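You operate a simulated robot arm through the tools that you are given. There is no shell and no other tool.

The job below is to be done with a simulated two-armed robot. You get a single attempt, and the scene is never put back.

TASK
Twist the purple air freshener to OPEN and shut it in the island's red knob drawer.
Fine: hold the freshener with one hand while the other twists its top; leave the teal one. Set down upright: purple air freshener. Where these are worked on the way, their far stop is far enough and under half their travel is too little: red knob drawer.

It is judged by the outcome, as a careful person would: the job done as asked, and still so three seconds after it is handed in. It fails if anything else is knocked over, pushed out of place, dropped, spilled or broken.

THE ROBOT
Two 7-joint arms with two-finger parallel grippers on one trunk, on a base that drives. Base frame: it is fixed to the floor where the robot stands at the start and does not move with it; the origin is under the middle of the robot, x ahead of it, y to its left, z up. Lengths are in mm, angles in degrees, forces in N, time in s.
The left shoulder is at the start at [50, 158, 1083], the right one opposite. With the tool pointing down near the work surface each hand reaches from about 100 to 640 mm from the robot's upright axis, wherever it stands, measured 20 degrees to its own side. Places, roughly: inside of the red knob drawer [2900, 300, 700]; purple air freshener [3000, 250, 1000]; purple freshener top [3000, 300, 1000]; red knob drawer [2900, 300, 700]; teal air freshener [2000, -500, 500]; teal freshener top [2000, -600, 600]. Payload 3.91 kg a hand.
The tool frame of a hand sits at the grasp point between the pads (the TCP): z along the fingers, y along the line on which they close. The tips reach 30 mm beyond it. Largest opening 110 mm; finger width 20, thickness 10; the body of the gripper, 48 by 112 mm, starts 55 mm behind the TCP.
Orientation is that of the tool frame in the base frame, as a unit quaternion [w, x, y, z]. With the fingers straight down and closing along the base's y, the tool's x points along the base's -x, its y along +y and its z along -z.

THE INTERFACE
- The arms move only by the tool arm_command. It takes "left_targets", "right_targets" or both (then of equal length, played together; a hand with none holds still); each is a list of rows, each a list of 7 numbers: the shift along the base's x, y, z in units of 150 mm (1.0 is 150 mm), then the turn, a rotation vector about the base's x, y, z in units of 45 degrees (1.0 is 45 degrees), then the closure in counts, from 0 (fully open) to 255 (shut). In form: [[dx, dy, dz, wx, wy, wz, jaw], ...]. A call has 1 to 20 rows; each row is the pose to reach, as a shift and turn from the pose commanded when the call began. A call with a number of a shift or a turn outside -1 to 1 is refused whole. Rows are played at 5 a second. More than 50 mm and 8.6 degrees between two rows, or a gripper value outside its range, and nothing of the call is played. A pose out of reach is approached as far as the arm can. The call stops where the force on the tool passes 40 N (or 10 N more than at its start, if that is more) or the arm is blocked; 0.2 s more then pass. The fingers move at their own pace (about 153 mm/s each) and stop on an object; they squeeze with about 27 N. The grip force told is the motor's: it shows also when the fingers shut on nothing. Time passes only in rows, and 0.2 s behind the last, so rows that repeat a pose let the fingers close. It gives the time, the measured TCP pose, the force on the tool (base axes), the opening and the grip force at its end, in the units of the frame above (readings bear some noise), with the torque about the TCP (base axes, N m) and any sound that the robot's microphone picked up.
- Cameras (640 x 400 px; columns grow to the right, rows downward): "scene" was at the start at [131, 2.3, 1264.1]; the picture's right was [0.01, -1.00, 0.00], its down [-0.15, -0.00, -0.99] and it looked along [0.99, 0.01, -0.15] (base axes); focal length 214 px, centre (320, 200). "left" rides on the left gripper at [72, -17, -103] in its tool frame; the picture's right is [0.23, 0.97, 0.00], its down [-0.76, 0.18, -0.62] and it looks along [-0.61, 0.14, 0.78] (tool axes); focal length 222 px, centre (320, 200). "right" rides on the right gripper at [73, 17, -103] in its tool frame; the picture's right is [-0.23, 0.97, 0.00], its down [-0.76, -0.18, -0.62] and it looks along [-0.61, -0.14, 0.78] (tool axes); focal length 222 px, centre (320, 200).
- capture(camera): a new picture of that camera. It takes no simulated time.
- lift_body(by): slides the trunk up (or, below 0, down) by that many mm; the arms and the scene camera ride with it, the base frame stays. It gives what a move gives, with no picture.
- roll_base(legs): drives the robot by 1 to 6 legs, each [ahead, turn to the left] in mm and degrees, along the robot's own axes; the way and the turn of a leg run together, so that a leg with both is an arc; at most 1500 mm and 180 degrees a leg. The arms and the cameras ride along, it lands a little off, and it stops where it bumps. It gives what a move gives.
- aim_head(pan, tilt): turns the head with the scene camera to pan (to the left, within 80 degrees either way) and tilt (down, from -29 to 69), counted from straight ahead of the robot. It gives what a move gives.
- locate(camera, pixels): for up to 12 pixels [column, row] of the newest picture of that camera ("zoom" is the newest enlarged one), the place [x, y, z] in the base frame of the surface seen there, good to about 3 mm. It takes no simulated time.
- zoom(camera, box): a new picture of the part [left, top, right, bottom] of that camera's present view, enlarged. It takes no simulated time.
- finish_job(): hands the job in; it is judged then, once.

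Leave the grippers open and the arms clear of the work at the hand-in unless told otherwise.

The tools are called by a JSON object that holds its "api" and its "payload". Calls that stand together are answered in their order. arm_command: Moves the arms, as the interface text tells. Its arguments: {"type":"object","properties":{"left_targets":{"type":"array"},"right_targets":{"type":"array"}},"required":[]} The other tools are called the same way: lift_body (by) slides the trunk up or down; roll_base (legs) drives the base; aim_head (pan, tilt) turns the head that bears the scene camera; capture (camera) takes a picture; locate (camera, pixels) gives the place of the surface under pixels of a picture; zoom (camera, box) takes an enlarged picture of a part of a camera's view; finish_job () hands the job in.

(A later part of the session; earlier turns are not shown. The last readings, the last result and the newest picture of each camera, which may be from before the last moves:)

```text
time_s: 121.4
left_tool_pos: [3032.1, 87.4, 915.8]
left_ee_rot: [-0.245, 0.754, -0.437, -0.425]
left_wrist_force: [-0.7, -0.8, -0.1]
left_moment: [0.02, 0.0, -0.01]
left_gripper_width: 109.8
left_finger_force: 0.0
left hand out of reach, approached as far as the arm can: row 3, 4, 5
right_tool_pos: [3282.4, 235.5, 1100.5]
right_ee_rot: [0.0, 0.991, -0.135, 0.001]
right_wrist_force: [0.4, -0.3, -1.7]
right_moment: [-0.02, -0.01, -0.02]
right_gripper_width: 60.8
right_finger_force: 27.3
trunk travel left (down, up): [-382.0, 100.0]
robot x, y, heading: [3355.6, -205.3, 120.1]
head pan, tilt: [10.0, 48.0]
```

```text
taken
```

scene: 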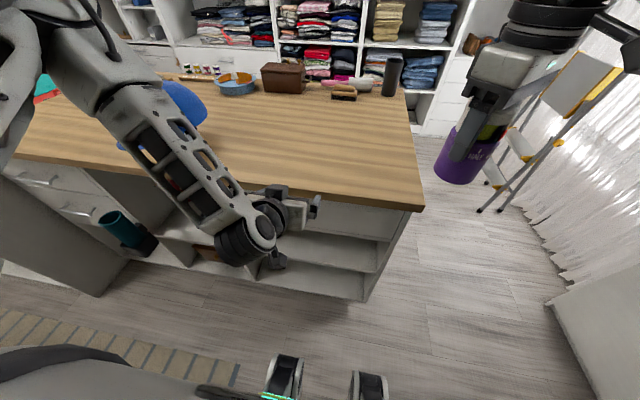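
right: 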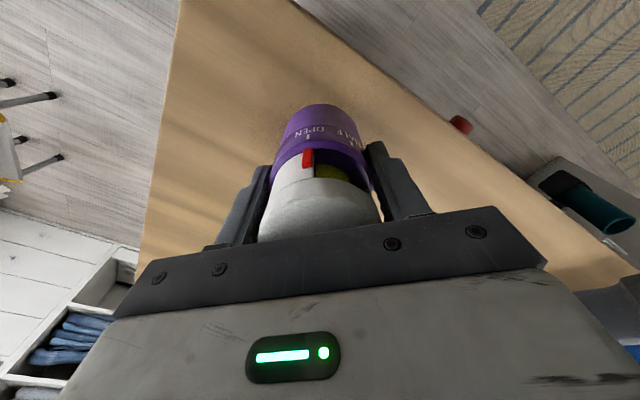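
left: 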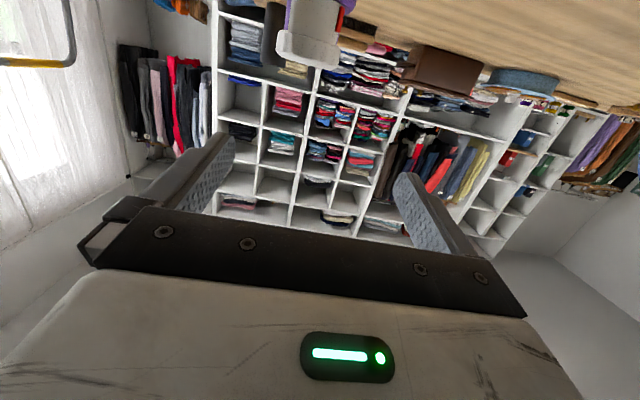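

The left hand now points about 31° down at z≈916, slightly limited by folding. I'll continue down to z≈782 in front of the knob.

{"api": "arm_command", "payload": {"left_targets": [[0.0, -0.03, -0.223, 0, 0, 0, 0], [0.005, -0.07, -0.446, 0, 0, 0, 0], [0.015, -0.13, -0.67, 0, 0, 0, 0], [0.033, -0.204, -0.893, 0, 0, 0, 0], [0.033, -0.204, -0.893, 0, 0, 0, 0]]}}

{"api": "capture", "payload": {"camera": "scene"}}

{"api": "capture", "payload": {"camera": "left"}}

```text
time_s: 122.6
left_tool_pos: [3093.9, 94.9, 821.2]
left_ee_rot: [-0.246, 0.753, -0.437, -0.426]
left_wrist_force: [-0.3, 1.4, -0.4]
left_moment: [0.04, 0.01, 0.02]
left_gripper_width: 110.2
left_finger_force: 0.1
left hand out of reach, approached as far as the arm can: row 1, 2, 3, 4, 5
right_tool_pos: [3282.0, 236.1, 1100.0]
right_ee_rot: [0.0, 0.991, -0.136, 0.0]
right_wrist_force: [-0.1, -0.5, -2.8]
right_moment: [0.03, -0.01, 0.02]
right_gripper_width: 60.9
right_finger_force: 27.0
trunk travel left (down, up): [-382.0, 100.0]
robot x, y, heading: [3357.1, -204.5, 120.0]
head pan, tilt: [10.0, 48.0]
```

```text
taken
```

scene: 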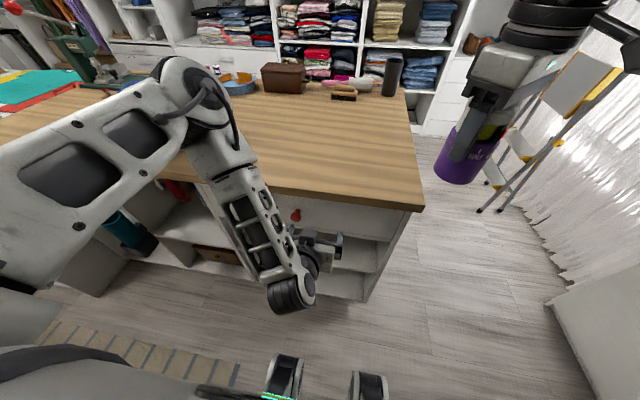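

```text
taken
```

left: 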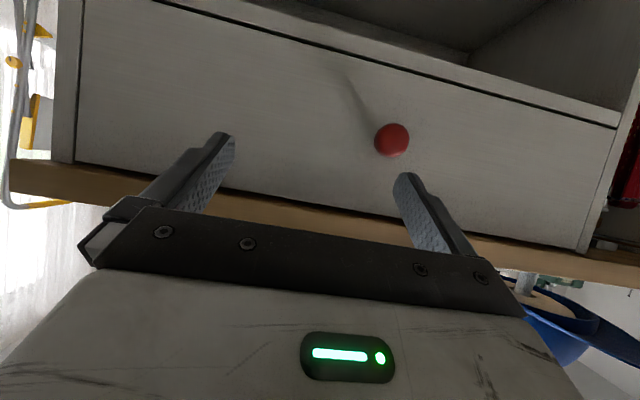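

The arm can't fold that far back and left in this pose; it stopped at (3094, 95, 821). I'll back the base up 60 mm so the knob can be reached with a more extended arm.

{"api": "roll_base", "payload": {"legs": [[-60, 0]]}}

{"api": "capture", "payload": {"camera": "scene"}}

```text
time_s: 123.5
left_tool_pos: [3124.6, 42.9, 822.5]
left_ee_rot: [-0.246, 0.752, -0.437, -0.427]
left_wrist_force: [-0.1, 0.3, -0.1]
left_moment: [0.0, 0.03, 0.04]
left_gripper_width: 110.0
left_finger_force: 0.1
right_tool_pos: [3312.2, 183.8, 1102.1]
right_ee_rot: [0.0, 0.991, -0.136, 0.001]
right_wrist_force: [0.1, -0.3, -1.4]
right_moment: [0.0, 0.01, -0.02]
right_gripper_width: 60.6
right_finger_force: 26.7
trunk travel left (down, up): [-382.0, 100.0]
robot x, y, heading: [3388.7, -259.7, 120.2]
head pan, tilt: [10.0, 48.0]
```

```text
taken
```

scene: 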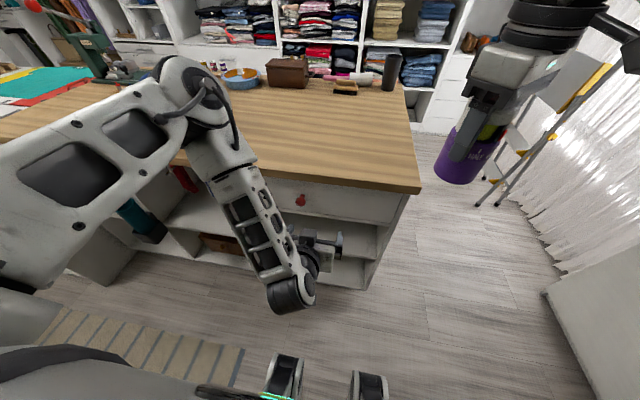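

The knob is now 541 mm ahead and 144 mm left. I'll move the left hand forward first, then left and down to the pre-grasp point.

{"api": "arm_command", "payload": {"left_targets": [[-0.134, 0.23, 0, 0, 0, 0, 0], [-0.208, 0.357, 0, 0, 0, 0, 0], [-0.34, 0.28, -0.08, 0, 0, 0, 0], [-0.47, 0.205, -0.17, 0, 0, 0, 0], [-0.603, 0.127, -0.267, 0, 0, 0, 0], [-0.603, 0.127, -0.267, 0, 0, 0, 0]]}}

{"api": "capture", "payload": {"camera": "scene"}}

{"api": "capture", "payload": {"camera": "left"}}

```text
time_s: 125.0
left_tool_pos: [3090.5, 93.6, 820.0]
left_ee_rot: [-0.243, 0.754, -0.437, -0.426]
left_wrist_force: [0.1, 0.5, 0.2]
left_moment: [0.0, 0.04, 0.0]
left_gripper_width: 110.1
left_finger_force: 0.1
left hand out of reach, approached as far as the arm can: row 3, 4, 5, 6
right_tool_pos: [3312.1, 183.9, 1100.3]
right_ee_rot: [0.0, 0.991, -0.135, 0.001]
right_wrist_force: [0.9, -0.6, -0.9]
right_moment: [0.0, 0.01, 0.01]
right_gripper_width: 60.8
right_finger_force: 27.3
trunk travel left (down, up): [-382.0, 100.0]
robot x, y, heading: [3391.1, -254.6, 120.1]
head pan, tilt: [10.0, 48.0]
```

```text
taken
```

scene: 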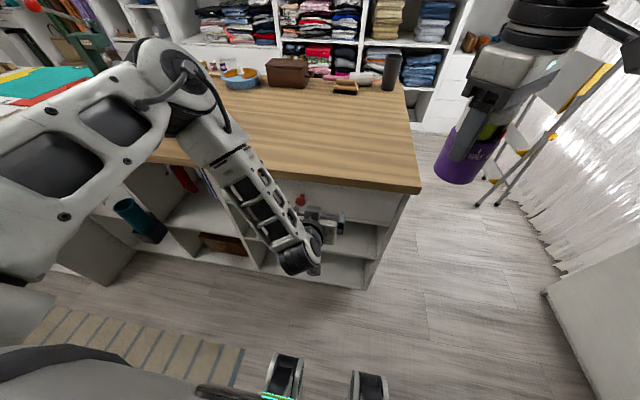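

```text
taken
```

left: 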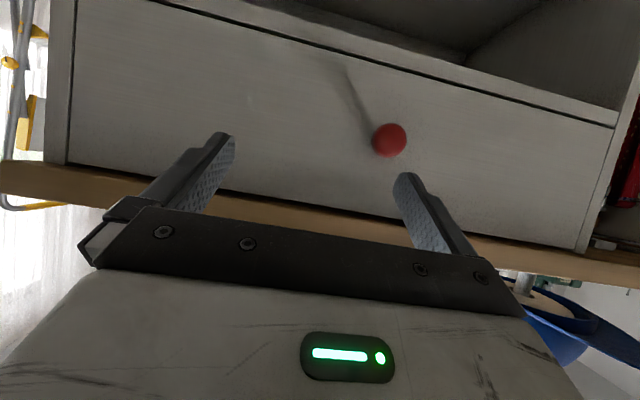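

The hand can't translate left any further; it looks like a wrist limit with the elbow folded forward. I'll try keeping the wrist where it is and yawing the hand 17° to the left, which should bring the TCP in front of the knob.

{"api": "arm_command", "payload": {"left_targets": [[-0.074, -0.042, -0.08, 0, 0, 0.126, 0], [-0.149, -0.083, -0.155, 0, 0, 0.252, 0], [-0.223, -0.125, -0.23, 0, 0, 0.378, 0], [-0.223, -0.125, -0.23, 0, 0, 0.378, 0]]}}

{"api": "capture", "payload": {"camera": "scene"}}

{"api": "capture", "payload": {"camera": "left"}}

```text
time_s: 126.0
left_tool_pos: [3057.5, 76.2, 785.7]
left_ee_rot: [-0.18, 0.81, -0.32, -0.458]
left_wrist_force: [-0.2, -0.6, -1.2]
left_moment: [0.03, -0.01, -0.02]
left_gripper_width: 110.0
left_finger_force: 0.0
right_tool_pos: [3311.8, 184.8, 1100.2]
right_ee_rot: [0.0, 0.991, -0.136, 0.001]
right_wrist_force: [-0.1, 0.2, -2.3]
right_moment: [0.03, -0.02, -0.04]
right_gripper_width: 60.6
right_finger_force: 26.8
trunk travel left (down, up): [-382.0, 100.0]
robot x, y, heading: [3387.2, -254.3, 120.2]
head pan, tilt: [10.0, 48.0]
```

```text
taken
```

scene: 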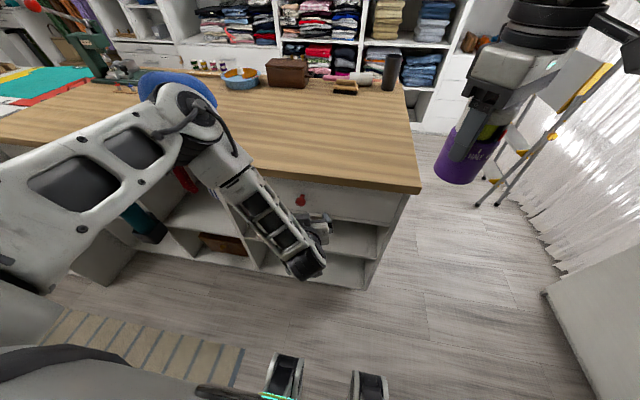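

```text
taken
```

left: 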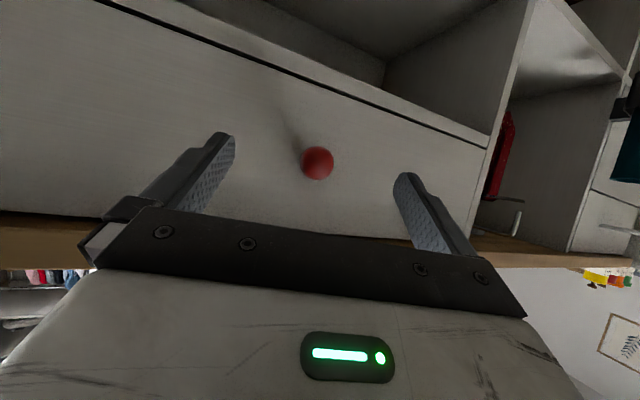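

The hand is reachable there, and the knob is centred between the fingers at (317,163). I'll refine the knob's position from the left camera and check the elbow's clearance.

{"api": "locate", "payload": {"camera": "left", "pixels": [[317, 163], [302, 163], [332, 163], [317, 148], [317, 178], [295, 140], [400, 130], [200, 100]]}}

{"api": "locate", "payload": {"camera": "scene", "pixels": [[190, 105], [165, 95], [205, 160], [240, 170], [175, 85], [300, 200]]}}

```text
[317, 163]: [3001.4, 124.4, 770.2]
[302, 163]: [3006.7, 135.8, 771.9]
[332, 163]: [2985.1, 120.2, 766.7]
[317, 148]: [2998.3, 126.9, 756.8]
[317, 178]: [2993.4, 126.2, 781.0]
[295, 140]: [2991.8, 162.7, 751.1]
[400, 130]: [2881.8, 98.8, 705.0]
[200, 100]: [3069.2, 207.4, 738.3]
```

```text
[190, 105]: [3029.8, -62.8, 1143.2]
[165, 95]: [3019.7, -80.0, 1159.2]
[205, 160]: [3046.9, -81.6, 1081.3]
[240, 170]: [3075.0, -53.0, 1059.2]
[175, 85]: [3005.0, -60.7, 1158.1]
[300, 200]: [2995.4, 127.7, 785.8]
```

The knob centre is about (2992, 134, 772). I'll narrow the left jaw to about 50 mm and advance 66 mm so the fingers straddle the ball without touching the drawer front.

{"api": "arm_command", "payload": {"left_targets": [[0, 0, 0, 0, 0, 0, 139], [-0.08, 0.07, -0.003, 0, 0, 0, 139], [-0.18, 0.157, -0.006, 0, 0, 0, 139], [-0.27, 0.235, -0.009, 0, 0, 0, 139], [-0.332, 0.289, -0.011, 0, 0, 0, 139], [-0.332, 0.289, -0.011, 0, 0, 0, 139]]}}

{"api": "capture", "payload": {"camera": "left"}}

{"api": "zoom", "payload": {"camera": "scene", "box": [270, 175, 350, 225]}}

```text
time_s: 127.3
left_tool_pos: [3008.2, 121.4, 787.7]
left_ee_rot: [-0.18, 0.81, -0.321, -0.457]
left_wrist_force: [-0.2, 0.3, 0.3]
left_moment: [-0.01, 0.02, -0.01]
left_gripper_width: 50.3
left_finger_force: 0.0
right_tool_pos: [3311.3, 184.2, 1100.7]
right_ee_rot: [0.001, 0.991, -0.136, 0.001]
right_wrist_force: [-0.7, -0.4, -1.0]
right_moment: [0.03, -0.01, 0.0]
right_gripper_width: 60.5
right_finger_force: 27.0
trunk travel left (down, up): [-382.0, 100.0]
robot x, y, heading: [3382.9, -254.3, 120.2]
head pan, tilt: [10.0, 48.0]
```

```text
taken
```

left: 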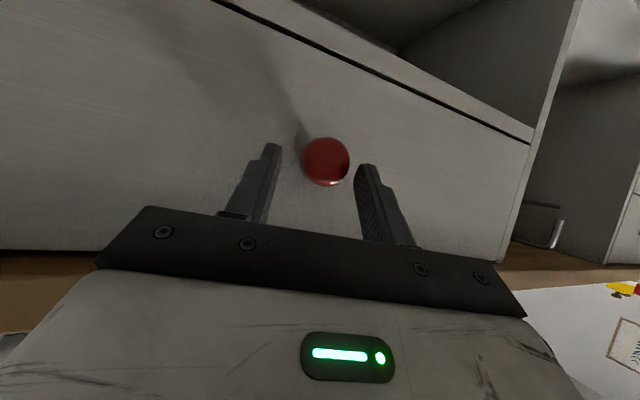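

```text
8.00 times, centred on (310, 200) of scene
```

zoom: 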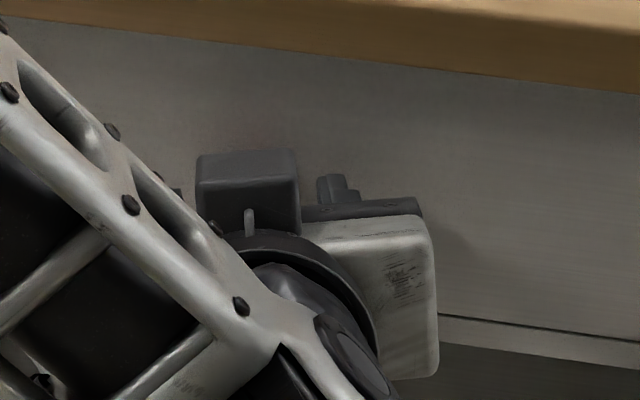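

The ball sits between the fingertips at (326,161). I'll ease 3 mm further in and slightly down, then close on it.

{"api": "arm_command", "payload": {"left_targets": [[-0.0127, 0.012, -0.02, 0, 0, 0, 139], [-0.0127, 0.012, -0.02, 0, 0, 0, 180], [-0.0127, 0.012, -0.02, 0, 0, 0, 255], [-0.0127, 0.012, -0.02, 0, 0, 0, 255], [-0.0127, 0.012, -0.02, 0, 0, 0, 255]]}}

{"api": "capture", "payload": {"camera": "left"}}

```text
time_s: 128.6
left_tool_pos: [3004.4, 121.0, 783.1]
left_ee_rot: [-0.178, 0.81, -0.32, -0.458]
left_wrist_force: [-10.7, -14.6, 0.8]
left_moment: [-0.35, 0.2, 0.17]
left_gripper_width: 35.1
left_finger_force: 44.9
right_tool_pos: [3311.3, 182.8, 1101.1]
right_ee_rot: [-0.001, 0.991, -0.136, 0.001]
right_wrist_force: [-0.3, -0.1, -0.8]
right_moment: [0.0, 0.0, -0.01]
right_gripper_width: 60.6
right_finger_force: 26.7
trunk travel left (down, up): [-382.0, 100.0]
robot x, y, heading: [3386.7, -256.0, 120.2]
head pan, tilt: [10.0, 48.0]
```

```text
taken
```

left: 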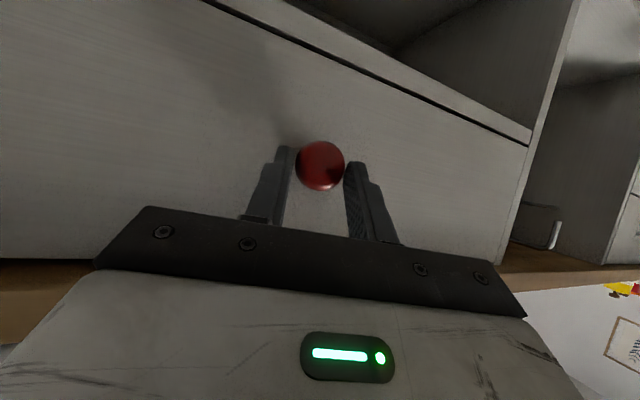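

The gripper closed to 35 mm on the ball, with about 18 N of side load pushing the hand left. I'll shift the hand 3 mm to its left to centre on the knob.

{"api": "arm_command", "payload": {"left_targets": [[-0.007, -0.008, 0, 0, 0, 0, 255], [-0.014, -0.016, 0, 0, 0, 0, 255], [-0.014, -0.016, 0, 0, 0, 0, 255], [-0.014, -0.016, 0, 0, 0, 0, 255]]}}

{"api": "capture", "payload": {"camera": "left"}}

```text
time_s: 129.6
left_tool_pos: [3004.4, 120.1, 783.0]
left_ee_rot: [-0.181, 0.809, -0.321, -0.458]
left_wrist_force: [-10.2, -3.4, -4.8]
left_moment: [0.15, 0.17, -0.1]
left_gripper_width: 34.7
left_finger_force: 45.2
right_tool_pos: [3311.5, 183.7, 1100.4]
right_ee_rot: [0.0, 0.991, -0.136, 0.0]
right_wrist_force: [-0.3, 0.4, -0.9]
right_moment: [0.02, 0.01, -0.02]
right_gripper_width: 60.4
right_finger_force: 26.9
trunk travel left (down, up): [-382.0, 100.0]
robot x, y, heading: [3386.7, -260.0, 120.1]
head pan, tilt: [10.0, 48.0]
```

```text
taken
```

left: 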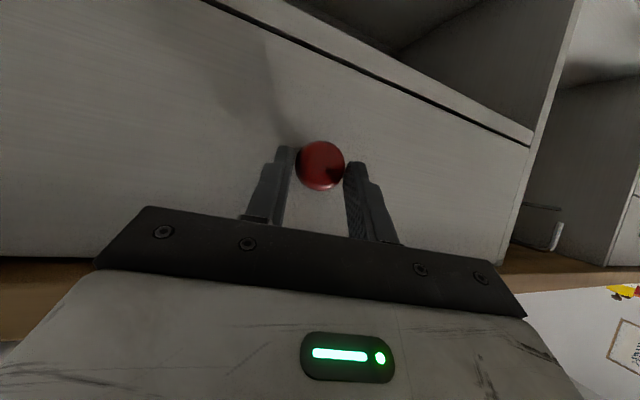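

The grip on the knob is centred enough. I'll pull gently 40 mm straight out, along the drawer's normal, and check that the drawer follows.

{"api": "arm_command", "payload": {"left_targets": [[0.02, -0.035, 0, 0, 0, 0, 255], [0.05, -0.087, 0, 0, 0, 0, 255], [0.08, -0.139, 0, 0, 0, 0, 255], [0.11, -0.19, 0, 0, 0, 0, 255], [0.133, -0.231, 0, 0, 0, 0, 255], [0.133, -0.231, 0, 0, 0, 0, 255]]}}

{"api": "capture", "payload": {"camera": "left"}}

{"api": "capture", "payload": {"camera": "scene"}}

```text
time_s: 130.9
left_tool_pos: [3024.1, 85.7, 783.2]
left_ee_rot: [-0.18, 0.809, -0.321, -0.457]
left_wrist_force: [-6.5, -3.6, -3.7]
left_moment: [0.07, 0.28, -0.27]
left_gripper_width: 34.5
left_finger_force: 44.9
right_tool_pos: [3312.2, 185.2, 1100.4]
right_ee_rot: [0.0, 0.991, -0.136, 0.001]
right_wrist_force: [0.3, -0.2, -2.2]
right_moment: [-0.01, -0.03, -0.01]
right_gripper_width: 60.5
right_finger_force: 26.3
trunk travel left (down, up): [-382.0, 100.0]
robot x, y, heading: [3385.7, -252.4, 120.1]
head pan, tilt: [10.0, 48.0]
```

```text
taken
```

left: 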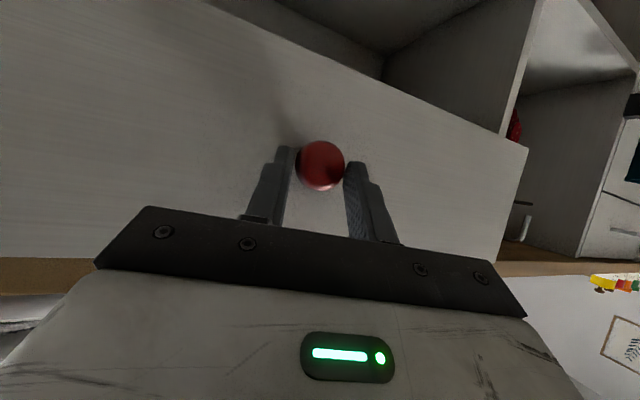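

```text
taken
```

scene: 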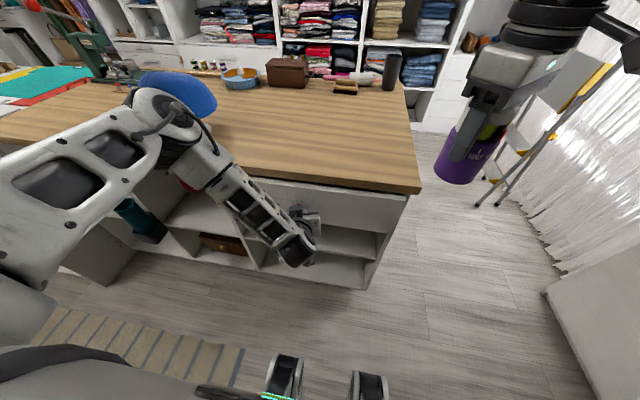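

The drawer followed: it's 40 mm open, with the grip still at 34.5 mm. I'll reverse the base 150 mm to pull it further, keeping the arm pose.

{"api": "roll_base", "payload": {"legs": [[-150, 0]]}}

{"api": "capture", "payload": {"camera": "left"}}

{"api": "capture", "payload": {"camera": "scene"}}

```text
time_s: 132.3
left_tool_pos: [3099.7, -44.0, 782.1]
left_ee_rot: [-0.179, 0.81, -0.32, -0.457]
left_wrist_force: [-10.3, -5.1, -1.1]
left_moment: [-0.84, -0.39, -0.14]
left_gripper_width: 34.7
left_finger_force: 45.5
right_tool_pos: [3386.9, 54.1, 1100.7]
right_ee_rot: [0.0, 0.991, -0.135, 0.001]
right_wrist_force: [-0.1, 0.1, -1.7]
right_moment: [-0.02, 0.02, 0.01]
right_gripper_width: 60.7
right_finger_force: 26.6
trunk travel left (down, up): [-382.0, 100.0]
robot x, y, heading: [3459.8, -382.8, 120.2]
head pan, tilt: [10.0, 48.0]
```

```text
taken
```

left: 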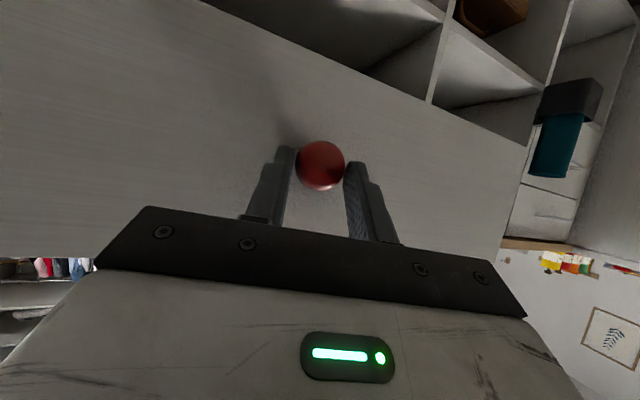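

```text
taken
```

scene: 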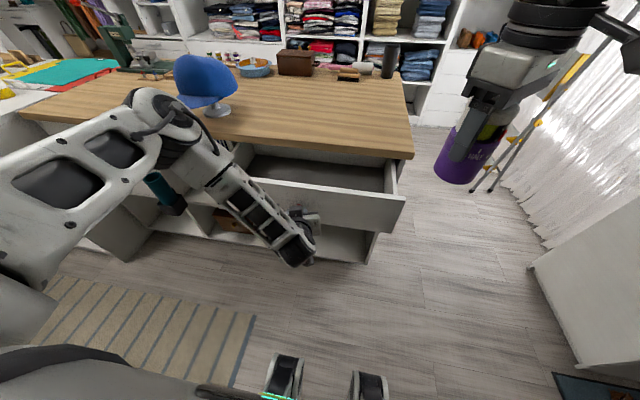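

The drawer is about 190 mm open and I can see its interior. I'll keep pulling with the arm, 75 mm more in small steps, watching for the stop.

{"api": "arm_command", "payload": {"left_targets": [[0.03, -0.052, 0, 0, 0, 0, 255], [0.08, -0.139, 0, 0, 0, 0, 255], [0.13, -0.225, 0, 0, 0, 0, 255], [0.18, -0.312, 0, 0, 0, 0, 255], [0.23, -0.398, 0, 0, 0, 0, 255], [0.25, -0.433, 0, 0, 0, 0, 255], [0.25, -0.433, 0, 0, 0, 0, 255]]}}

{"api": "capture", "payload": {"camera": "scene"}}

{"api": "zoom", "payload": {"camera": "scene", "box": [210, 130, 430, 270]}}

```text
time_s: 133.9
left_tool_pos: [3134.4, -105.2, 784.2]
left_ee_rot: [-0.182, 0.808, -0.318, -0.461]
left_wrist_force: [-16.5, 31.1, -2.0]
left_moment: [0.48, 0.27, -0.43]
left_gripper_width: 35.0
left_finger_force: 45.0
right_tool_pos: [3386.2, 58.0, 1100.0]
right_ee_rot: [0.0, 0.991, -0.137, 0.001]
right_wrist_force: [0.3, -0.1, -2.4]
right_moment: [-0.05, -0.01, 0.01]
right_gripper_width: 60.5
right_finger_force: 26.8
trunk travel left (down, up): [-382.0, 100.0]
robot x, y, heading: [3459.9, -384.7, 120.1]
head pan, tilt: [10.0, 48.0]
```

```text
taken
```

scene: 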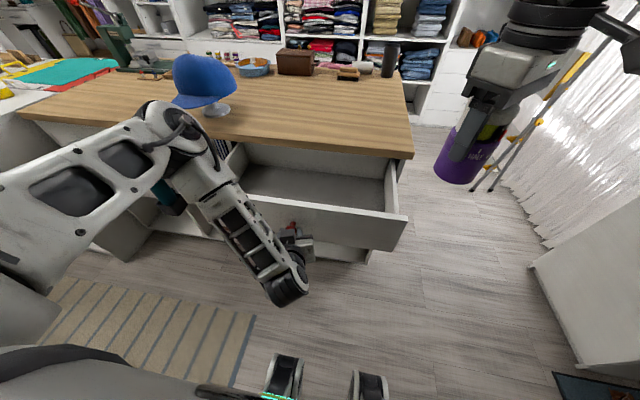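

```text
2.86 times, centred on (320, 200) of scene
```

zoom: 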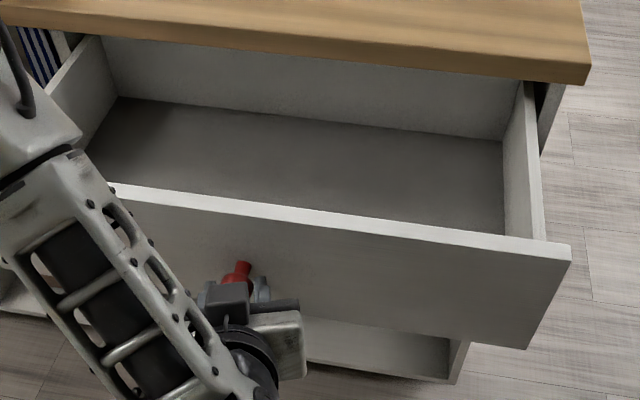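

The force reached about 35 N with the motion about 5 mm short, so the drawer is at its stop, roughly 260 mm open. I'll locate the interior: floor, front panel, back and side walls.

{"api": "locate", "payload": {"camera": "zoom", "pixels": [[300, 150], [420, 190], [490, 220], [460, 145], [350, 215], [540, 250], [530, 160], [525, 90], [300, 60], [300, 108], [200, 140], [560, 255]]}}

{"api": "arm_command", "payload": {"left_targets": [[-0.012, 0.02, 0, 0, 0, 0, 255], [-0.02, 0.034, 0, 0, 0, 0, 255], [-0.02, 0.034, 0, 0, 0, 0, 255]]}}

```text
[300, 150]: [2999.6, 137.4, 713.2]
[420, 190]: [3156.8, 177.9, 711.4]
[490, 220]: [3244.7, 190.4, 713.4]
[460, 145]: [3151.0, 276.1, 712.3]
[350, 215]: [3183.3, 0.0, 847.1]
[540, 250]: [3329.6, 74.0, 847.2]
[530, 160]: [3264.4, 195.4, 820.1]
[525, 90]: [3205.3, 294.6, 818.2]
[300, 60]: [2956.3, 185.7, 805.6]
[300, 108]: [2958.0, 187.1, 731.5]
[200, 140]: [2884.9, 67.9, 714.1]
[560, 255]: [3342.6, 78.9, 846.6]
```

```text
time_s: 134.7
left_tool_pos: [3134.3, -104.6, 782.8]
left_ee_rot: [-0.18, 0.809, -0.321, -0.458]
left_wrist_force: [-1.0, 6.9, 13.8]
left_moment: [0.8, 0.63, -0.41]
left_gripper_width: 34.5
left_finger_force: 44.6
right_tool_pos: [3388.2, 55.2, 1100.5]
right_ee_rot: [-0.001, 0.991, -0.136, 0.0]
right_wrist_force: [0.5, 0.2, -1.8]
right_moment: [0.0, -0.04, 0.0]
right_gripper_width: 60.5
right_finger_force: 27.0
trunk travel left (down, up): [-382.0, 100.0]
robot x, y, heading: [3461.9, -384.8, 120.0]
head pan, tilt: [10.0, 48.0]
```

The drawer floor is at z≈712.5 and the front panel top at z≈847. The interior runs from n≈-240 to +35, so a 120 mm tall freshener fits. I'll keep the left hand on the knob and bring the right hand over the right-front part of the drawer in two moves.

{"api": "arm_command", "payload": {"right_targets": [[-0.1, 0.03, -0.05, 0, 0, 0, 255], [-0.25, 0.07, -0.15, 0, 0, 0, 255], [-0.42, 0.12, -0.3, 0, 0, 0, 255], [-0.6, 0.167, -0.45, 0, 0, 0, 255], [-0.6, 0.167, -0.6, 0, 0, 0, 255], [-0.6, 0.167, -0.6, 0, 0, 0, 255]]}}

{"api": "capture", "payload": {"camera": "scene"}}

{"api": "capture", "payload": {"camera": "right"}}

```text
time_s: 136.1
left_tool_pos: [3135.1, -105.0, 783.4]
left_ee_rot: [-0.181, 0.809, -0.322, -0.458]
left_wrist_force: [5.7, 3.7, 17.3]
left_moment: [0.07, 0.02, -0.4]
left_gripper_width: 34.4
left_finger_force: 45.2
right_tool_pos: [3298.4, 79.3, 1009.7]
right_ee_rot: [0.0, 0.991, -0.135, 0.0]
right_wrist_force: [0.1, -0.2, -2.1]
right_moment: [0.02, -0.02, 0.01]
right_gripper_width: 60.7
right_finger_force: 27.0
trunk travel left (down, up): [-382.0, 100.0]
robot x, y, heading: [3463.5, -389.1, 120.1]
head pan, tilt: [10.0, 48.0]
```

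```text
taken
```

scene: 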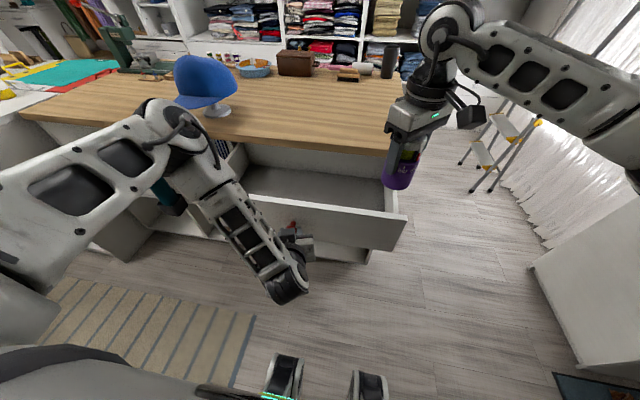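

```text
taken
```

right: 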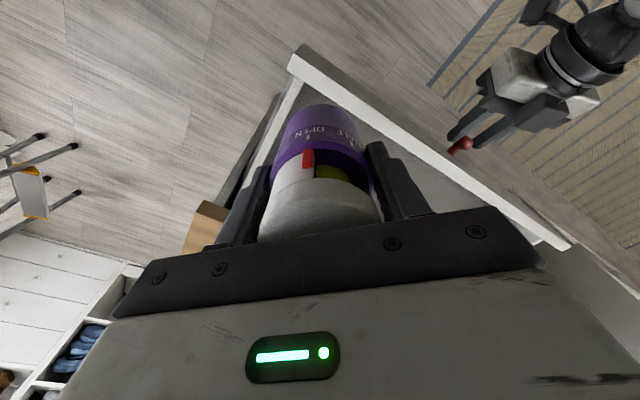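

The right hand is approaching over the drawer's right wall. I'll move it over the spot at (3218, 103), then lower it to z≈900 so the freshener's base enters the drawer.

{"api": "arm_command", "payload": {"right_targets": [[-0.15, 0.045, 0, 0, 0, 0, 255], [-0.35, 0.105, 0, 0, 0, 0, 255], [-0.539, 0.159, 0, 0, 0, 0, 255], [-0.539, 0.159, -0.1, 0, 0, 0, 255], [-0.539, 0.159, -0.3, 0, 0, 0, 255], [-0.539, 0.159, -0.5, 0, 0, 0, 255], [-0.539, 0.159, -0.7, 0, 0, 0, 255], [-0.539, 0.159, -0.73, 0, 0, 0, 255], [-0.539, 0.159, -0.73, 0, 0, 0, 255]]}}

{"api": "capture", "payload": {"camera": "scene"}}

{"api": "zoom", "payload": {"camera": "scene", "box": [250, 120, 450, 260]}}

{"api": "capture", "payload": {"camera": "right"}}

```text
time_s: 138.1
left_tool_pos: [3134.5, -103.9, 783.6]
left_ee_rot: [-0.179, 0.809, -0.321, -0.458]
left_wrist_force: [8.3, 4.5, 10.9]
left_moment: [0.27, 0.09, -0.45]
left_gripper_width: 34.7
left_finger_force: 44.8
right_tool_pos: [3224.4, 103.6, 986.3]
right_ee_rot: [0.001, 0.99, -0.14, 0.0]
right_wrist_force: [0.6, -0.4, -1.9]
right_moment: [-0.01, 0.02, -0.03]
right_gripper_width: 60.6
right_finger_force: 26.6
right hand out of reach, approached as far as the arm can: row 3, 4, 5, 6, 7, 8, 9
trunk travel left (down, up): [-382.0, 100.0]
robot x, y, heading: [3460.4, -384.9, 120.1]
head pan, tilt: [10.0, 48.0]
```

```text
taken
```

scene: 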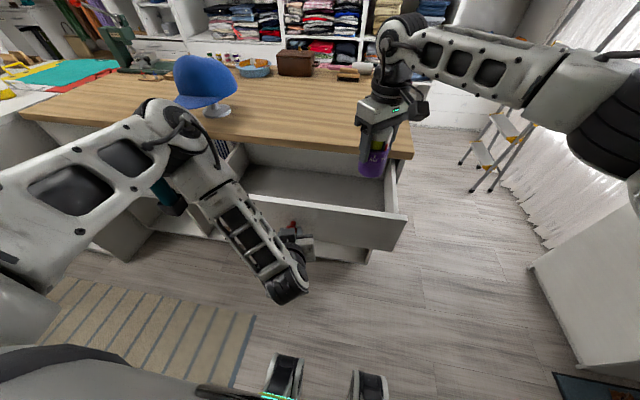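

```text
2.86 times, centred on (350, 190) of scene
```

zoom: 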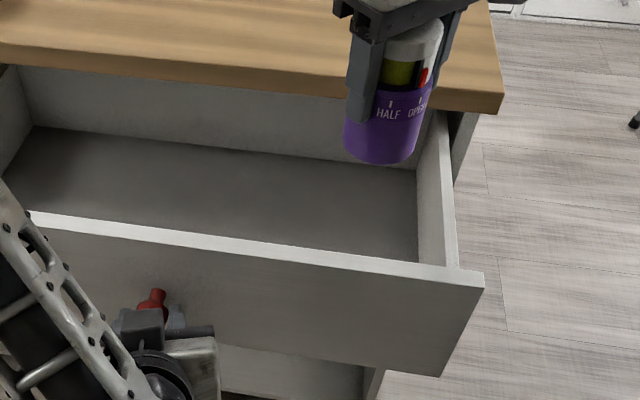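

```text
taken
```

right: 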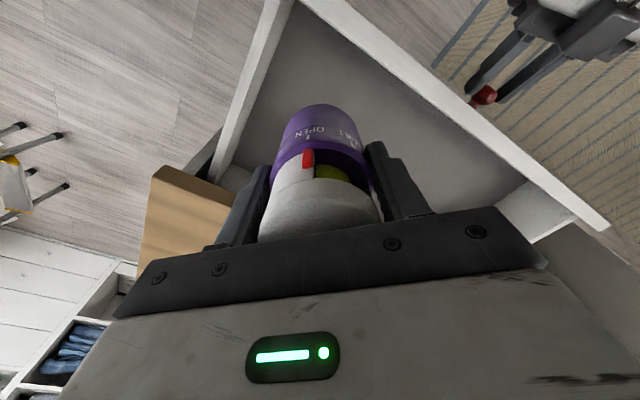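

The right hand can't go lower from here with its wrist still turned 44°. I'll rotate the hand, with the freshener, back 44° clockwise to its natural yaw, then try descending.

{"api": "arm_command", "payload": {"right_targets": [[0, 0, 0, 0, 0, -0.15, 255], [0, 0, 0, 0, 0, -0.32, 255], [0, 0, 0, 0, 0, -0.49, 255], [0, 0, 0, 0, 0, -0.66, 255], [0, 0, 0, 0, 0, -0.83, 255], [0, 0, 0, 0, 0, -0.978, 255], [0, 0, 0, 0, 0, -0.978, 255]]}}

{"api": "arm_command", "payload": {"right_targets": [[0, 0, -0.1, 0, 0, 0, 255], [0, 0, -0.25, 0, 0, 0, 255], [0, 0, -0.4, 0, 0, 0, 255], [0, 0, -0.55, 0, 0, 0, 255], [0, 0, -0.55, 0, 0, 0, 255]]}}

{"api": "capture", "payload": {"camera": "scene"}}

```text
time_s: 139.7
left_tool_pos: [3134.4, -103.8, 783.4]
left_ee_rot: [-0.179, 0.809, -0.321, -0.458]
left_wrist_force: [8.9, 5.8, 8.4]
left_moment: [0.24, 0.0, -0.49]
left_gripper_width: 34.5
left_finger_force: 44.6
right_tool_pos: [3226.0, 100.4, 988.4]
right_ee_rot: [0.0, 0.867, -0.498, 0.0]
right_wrist_force: [0.4, -0.2, -0.9]
right_moment: [0.01, -0.02, -0.02]
right_gripper_width: 60.4
right_finger_force: 27.0
trunk travel left (down, up): [-382.0, 100.0]
robot x, y, heading: [3462.5, -379.3, 119.9]
head pan, tilt: [10.0, 48.0]
```

```text
time_s: 140.9
left_tool_pos: [3134.2, -104.7, 783.0]
left_ee_rot: [-0.179, 0.809, -0.32, -0.458]
left_wrist_force: [10.9, 5.9, 8.2]
left_moment: [0.17, -0.04, -0.52]
left_gripper_width: 34.6
left_finger_force: 45.2
right_tool_pos: [3226.7, 102.0, 904.9]
right_ee_rot: [0.0, 0.867, -0.498, 0.0]
right_wrist_force: [0.3, 0.4, -1.9]
right_moment: [0.02, 0.01, -0.03]
right_gripper_width: 60.5
right_finger_force: 27.1
trunk travel left (down, up): [-382.0, 100.0]
robot x, y, heading: [3461.1, -386.7, 120.3]
head pan, tilt: [10.0, 48.0]
```

```text
taken
```

scene: 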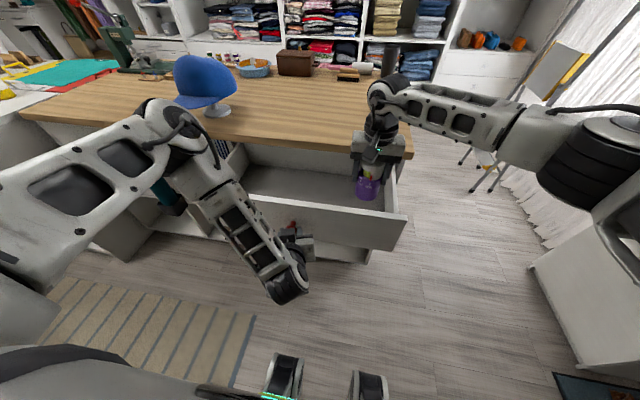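

That works: the right hand is at z≈905 with the freshener's base inside the drawer. I'll shift 30 mm left, away from the drawer's right wall, and lower to z≈800.

{"api": "arm_command", "payload": {"right_targets": [[-0.08, -0.047, 0, 0, 0, 0, 255], [-0.173, -0.1, 0, 0, 0, 0, 255], [-0.173, -0.1, -0.15, 0, 0, 0, 255], [-0.173, -0.1, -0.35, 0, 0, 0, 255], [-0.173, -0.1, -0.55, 0, 0, 0, 255], [-0.173, -0.1, -0.68, 0, 0, 0, 255], [-0.173, -0.1, -0.68, 0, 0, 0, 255]]}}

{"api": "capture", "payload": {"camera": "scene"}}

{"api": "zoom", "payload": {"camera": "scene", "box": [290, 130, 430, 250]}}

{"api": "capture", "payload": {"camera": "right"}}

```text
time_s: 142.5
left_tool_pos: [3134.9, -104.0, 783.6]
left_ee_rot: [-0.18, 0.81, -0.321, -0.457]
left_wrist_force: [10.7, 5.5, 6.8]
left_moment: [0.23, -0.04, -0.53]
left_gripper_width: 34.8
left_finger_force: 45.0
right_tool_pos: [3200.1, 86.4, 802.7]
right_ee_rot: [0.001, 0.868, -0.497, 0.001]
right_wrist_force: [-0.9, 0.6, -2.2]
right_moment: [-0.04, 0.02, -0.03]
right_gripper_width: 60.7
right_finger_force: 27.0
trunk travel left (down, up): [-382.0, 100.0]
robot x, y, heading: [3461.0, -382.4, 120.0]
head pan, tilt: [10.0, 48.0]
```

```text
taken
```

scene: 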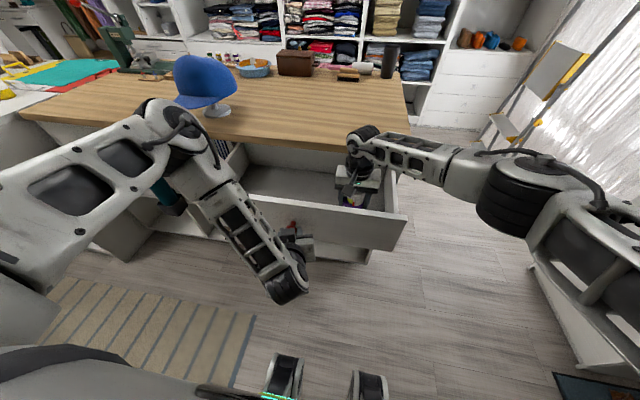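

```text
3.33 times, centred on (360, 190) of scene
```

zoom: 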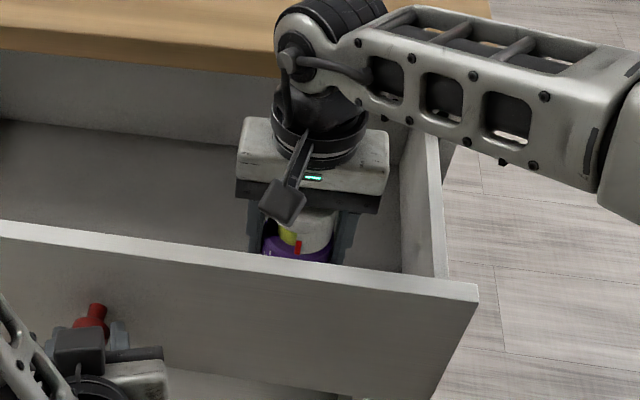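

```text
taken
```

right: 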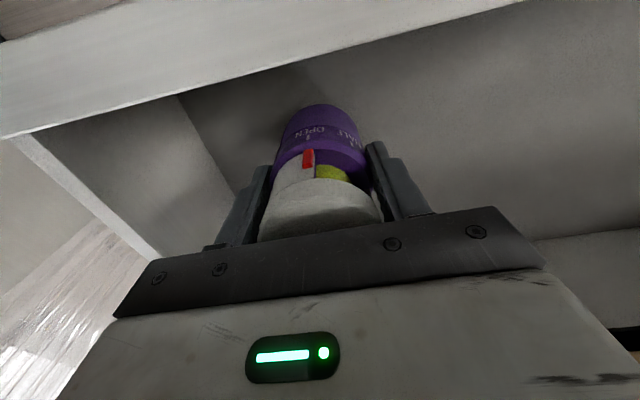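

The freshener's base is about 16 mm above the drawer floor, upright. I'll lower slowly 15 mm and watch the force for touchdown.

{"api": "arm_command", "payload": {"right_targets": [[0, 0, -0.03, 0, 0, 0, 255], [0, 0, -0.06, 0, 0, 0, 255], [0, 0, -0.08, 0, 0, 0, 255], [0, 0, -0.1, 0, 0, 0, 255], [0, 0, -0.1, 0, 0, 0, 255]]}}

```text
time_s: 143.7
left_tool_pos: [3134.4, -104.9, 783.9]
left_ee_rot: [-0.179, 0.81, -0.321, -0.458]
left_wrist_force: [11.5, 6.8, 5.6]
left_moment: [0.18, -0.04, -0.52]
left_gripper_width: 34.7
left_finger_force: 45.1
right_tool_pos: [3199.7, 87.0, 787.6]
right_ee_rot: [0.0, 0.868, -0.497, 0.0]
right_wrist_force: [0.8, 0.3, -1.5]
right_moment: [-0.03, 0.03, 0.05]
right_gripper_width: 60.9
right_finger_force: 27.2
trunk travel left (down, up): [-382.0, 100.0]
robot x, y, heading: [3460.6, -384.1, 120.1]
head pan, tilt: [10.0, 48.0]
```

There's no contact yet, since the force still shows only the weight. I'll lower another 4 mm in 1 mm steps.

{"api": "arm_command", "payload": {"right_targets": [[0, 0, -0.007, 0, 0, 0, 255], [0, 0, -0.013, 0, 0, 0, 255], [0, 0, -0.013, 0, 0, 0, 255]]}}

{"api": "zoom", "payload": {"camera": "right", "box": [240, 80, 400, 200]}}

```text
time_s: 144.5
left_tool_pos: [3134.9, -103.2, 782.6]
left_ee_rot: [-0.179, 0.809, -0.321, -0.458]
left_wrist_force: [8.4, 12.3, -3.2]
left_moment: [0.17, -0.12, -0.57]
left_gripper_width: 34.5
left_finger_force: 45.1
right_tool_pos: [3199.1, 87.0, 786.8]
right_ee_rot: [0.0, 0.867, -0.499, 0.0]
right_wrist_force: [4.9, -3.5, 13.2]
right_moment: [-0.12, -0.42, -0.04]
right_gripper_width: 60.7
right_finger_force: 27.1
trunk travel left (down, up): [-382.0, 100.0]
robot x, y, heading: [3461.8, -385.0, 119.9]
head pan, tilt: [10.0, 48.0]
```

```text
3.33 times, centred on (320, 140) of right
```

zoom: 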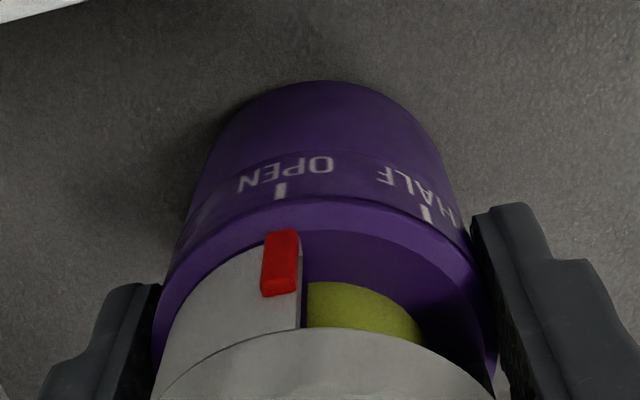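

The freshener has touched down (+13 N) and the pointer is still at OPEN. I'll ease up about 1 mm and open the right fingers.

{"api": "arm_command", "payload": {"right_targets": [[0, 0, 0.008, 0, 0, 0, 255], [0, 0, 0.008, 0, 0, 0, 100], [0, 0, 0.008, 0, 0, 0, 58], [0, 0, 0.008, 0, 0, 0, 50], [0, 0, 0.008, 0, 0, 0, 50]]}}

{"api": "capture", "payload": {"camera": "right"}}

```text
time_s: 145.7
left_tool_pos: [3134.4, -105.0, 783.2]
left_ee_rot: [-0.18, 0.809, -0.321, -0.457]
left_wrist_force: [12.1, 5.6, 4.3]
left_moment: [0.08, -0.16, -0.56]
left_gripper_width: 34.6
left_finger_force: 44.1
right_tool_pos: [3201.4, 86.5, 786.6]
right_ee_rot: [0.001, 0.867, -0.498, 0.002]
right_wrist_force: [-0.2, 0.4, 0.2]
right_moment: [0.01, -0.01, -0.03]
right_gripper_width: 88.6
right_finger_force: 0.1
trunk travel left (down, up): [-382.0, 100.0]
robot x, y, heading: [3463.8, -385.3, 120.2]
head pan, tilt: [10.0, 48.0]
```

```text
taken
```

right: 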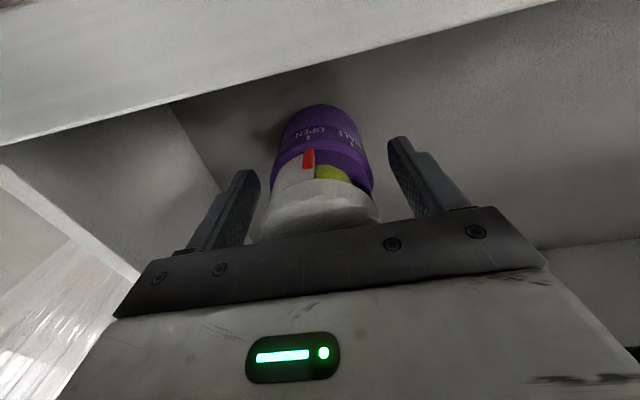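

The freshener stands free between the open fingers. I'll raise the right hand straight up 145 mm and check.

{"api": "arm_command", "payload": {"right_targets": [[0, 0, 0.05, 0, 0, 0, 50], [0, 0, 0.2, 0, 0, 0, 50], [0, 0, 0.4, 0, 0, 0, 50], [0, 0, 0.65, 0, 0, 0, 50], [0, 0, 0.95, 0, 0, 0, 50], [0, 0, 0.97, 0, 0, 0, 50]]}}

{"api": "capture", "payload": {"camera": "right"}}

{"api": "capture", "payload": {"camera": "scene"}}

```text
time_s: 147.1
left_tool_pos: [3133.3, -104.5, 783.4]
left_ee_rot: [-0.179, 0.809, -0.321, -0.458]
left_wrist_force: [12.1, 5.9, 3.3]
left_moment: [0.17, -0.11, -0.57]
left_gripper_width: 34.5
left_finger_force: 45.5
right_tool_pos: [3199.9, 87.0, 933.8]
right_ee_rot: [0.002, 0.868, -0.497, 0.0]
right_wrist_force: [1.5, 0.2, 0.9]
right_moment: [0.02, 0.01, -0.01]
right_gripper_width: 88.5
right_finger_force: 0.0
trunk travel left (down, up): [-382.0, 100.0]
robot x, y, heading: [3464.3, -384.6, 120.2]
head pan, tilt: [10.0, 48.0]
```

```text
taken
```

right: 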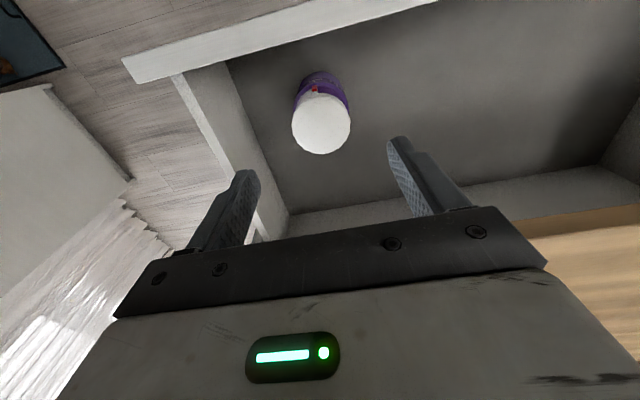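

```text
taken
```

scene: 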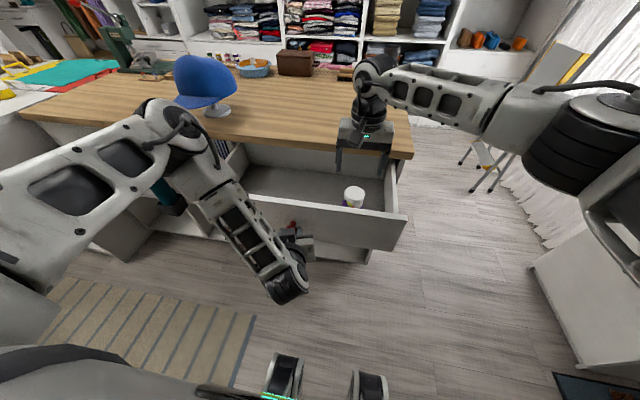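

The freshener stands upright in the drawer. I'll check its top height against the table's underside, and locate the opening above the drawer, before closing.

{"api": "zoom", "payload": {"camera": "scene", "box": [240, 130, 420, 250]}}

{"api": "locate", "payload": {"camera": "zoom", "pixels": [[407, 195], [395, 215], [100, 20], [100, 45], [200, 75], [250, 60], [430, 100], [550, 90], [555, 110], [60, 65], [300, 75], [300, 85]]}}

```text
3.33 times, centred on (330, 190) of scene
```

zoom: 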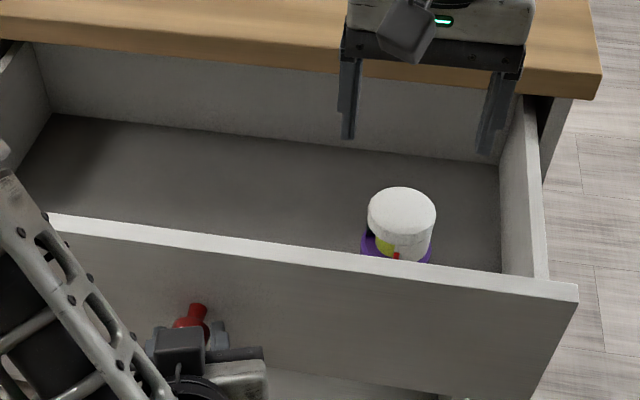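

```text
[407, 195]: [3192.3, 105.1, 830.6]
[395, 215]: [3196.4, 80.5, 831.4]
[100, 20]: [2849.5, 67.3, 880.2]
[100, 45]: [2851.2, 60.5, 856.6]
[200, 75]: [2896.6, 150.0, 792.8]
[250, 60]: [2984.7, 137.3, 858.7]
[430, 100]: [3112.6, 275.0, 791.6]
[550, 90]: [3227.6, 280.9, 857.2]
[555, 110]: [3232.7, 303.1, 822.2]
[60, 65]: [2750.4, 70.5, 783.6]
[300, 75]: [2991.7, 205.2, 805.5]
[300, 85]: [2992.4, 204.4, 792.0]
```

The freshener's top is at z≈831, below the 847 mm front panel that fits under the table, so it will clear. I'll move the right hand up and away to the right first.

{"api": "arm_command", "payload": {"right_targets": [[0, 0, 0.25, 0, 0, 0, 50], [0, 0, 0.5, 0, 0, 0, 50], [0.1, -0.015, 0.7, 0, 0, 0, 50], [0.35, -0.05, 0.7, 0, 0, 0, 50], [0.6, -0.085, 0.7, 0, 0, 0, 50], [0.8, -0.114, 0.7, 0, 0, 0, 0], [0.964, -0.137, 0.7, 0, 0, 0, 0], [0.964, -0.137, 0.7, 0, 0, 0, 0]]}}

{"api": "capture", "payload": {"camera": "scene"}}

{"api": "zoom", "payload": {"camera": "scene", "box": [300, 150, 420, 240]}}

```text
time_s: 148.9
left_tool_pos: [3135.5, -104.2, 782.9]
left_ee_rot: [-0.181, 0.809, -0.322, -0.457]
left_wrist_force: [11.4, 5.9, 2.8]
left_moment: [0.26, -0.02, -0.48]
left_gripper_width: 34.5
left_finger_force: 45.0
right_tool_pos: [3345.4, 66.0, 1039.0]
right_ee_rot: [0.001, 0.868, -0.497, 0.0]
right_wrist_force: [0.7, 0.4, 0.0]
right_moment: [-0.01, 0.04, 0.01]
right_gripper_width: 110.0
right_finger_force: 0.1
trunk travel left (down, up): [-382.0, 100.0]
robot x, y, heading: [3465.3, -385.1, 120.3]
head pan, tilt: [10.0, 48.0]
```

```text
taken
```

scene: 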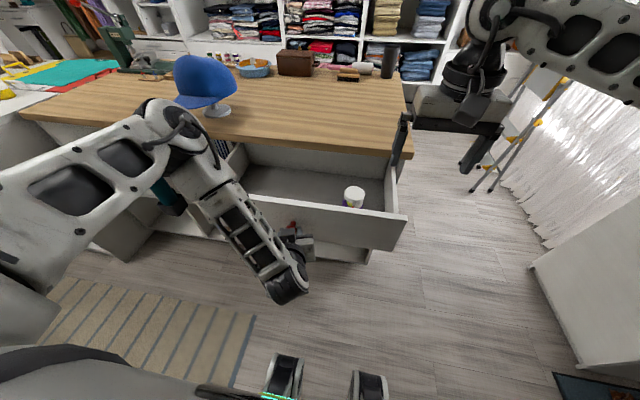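

```text
4.44 times, centred on (360, 195) of scene
```

zoom: 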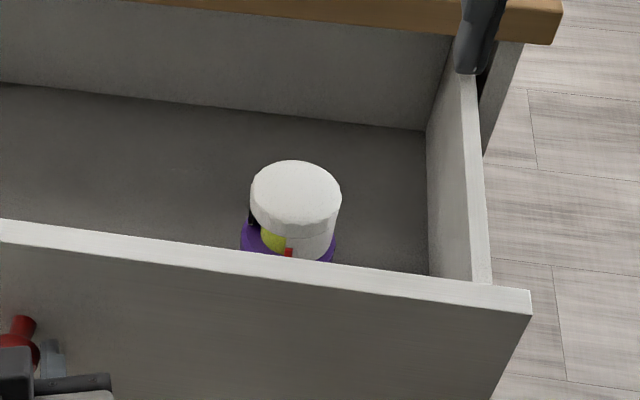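

The right hand is clear and the freshener stands in place. I'll push the drawer in with the left hand on the knob, slowly: 120 mm in 10 mm steps.

{"api": "arm_command", "payload": {"left_targets": [[-0.02, 0.035, 0, 0, 0, 0, 255], [-0.05, 0.087, 0, 0, 0, 0, 255], [-0.08, 0.139, 0, 0, 0, 0, 255], [-0.115, 0.199, 0, 0, 0, 0, 255], [-0.15, 0.26, 0, 0, 0, 0, 255], [-0.185, 0.32, 0, 0, 0, 0, 255], [-0.22, 0.381, 0, 0, 0, 0, 255], [-0.255, 0.442, 0, 0, 0, 0, 255], [-0.29, 0.502, 0, 0, 0, 0, 255], [-0.325, 0.563, 0, 0, 0, 0, 255], [-0.36, 0.624, 0, 0, 0, 0, 255], [-0.385, 0.667, 0, 0, 0, 0, 255], [-0.4, 0.693, 0, 0, 0, 0, 255], [-0.4, 0.693, 0, 0, 0, 0, 255]]}}

{"api": "capture", "payload": {"camera": "scene"}}

{"api": "zoom", "payload": {"camera": "scene", "box": [280, 130, 420, 230]}}

```text
time_s: 151.9
left_tool_pos: [3074.5, 0.2, 782.7]
left_ee_rot: [-0.179, 0.81, -0.321, -0.457]
left_wrist_force: [12.0, 6.0, 1.3]
left_moment: [0.27, 0.13, -0.69]
left_gripper_width: 34.9
left_finger_force: 45.1
right_tool_pos: [3345.2, 64.7, 1036.7]
right_ee_rot: [0.001, 0.868, -0.497, 0.001]
right_wrist_force: [0.7, 0.5, -0.6]
right_moment: [-0.04, -0.01, -0.03]
right_gripper_width: 110.0
right_finger_force: 0.1
trunk travel left (down, up): [-382.0, 100.0]
robot x, y, heading: [3464.0, -384.2, 120.1]
head pan, tilt: [10.0, 48.0]
```

```text
taken
```

scene: 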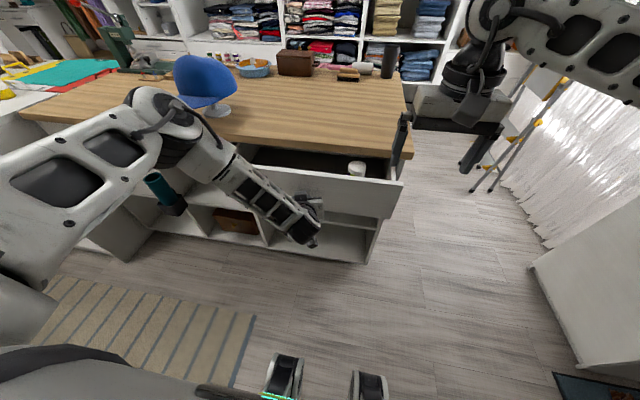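

```text
4.00 times, centred on (350, 180) of scene
```

zoom: 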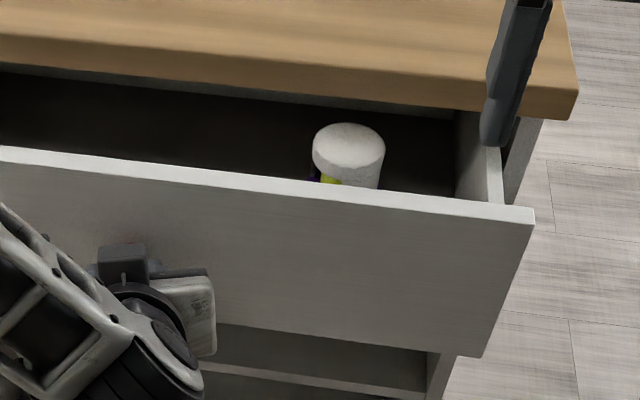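

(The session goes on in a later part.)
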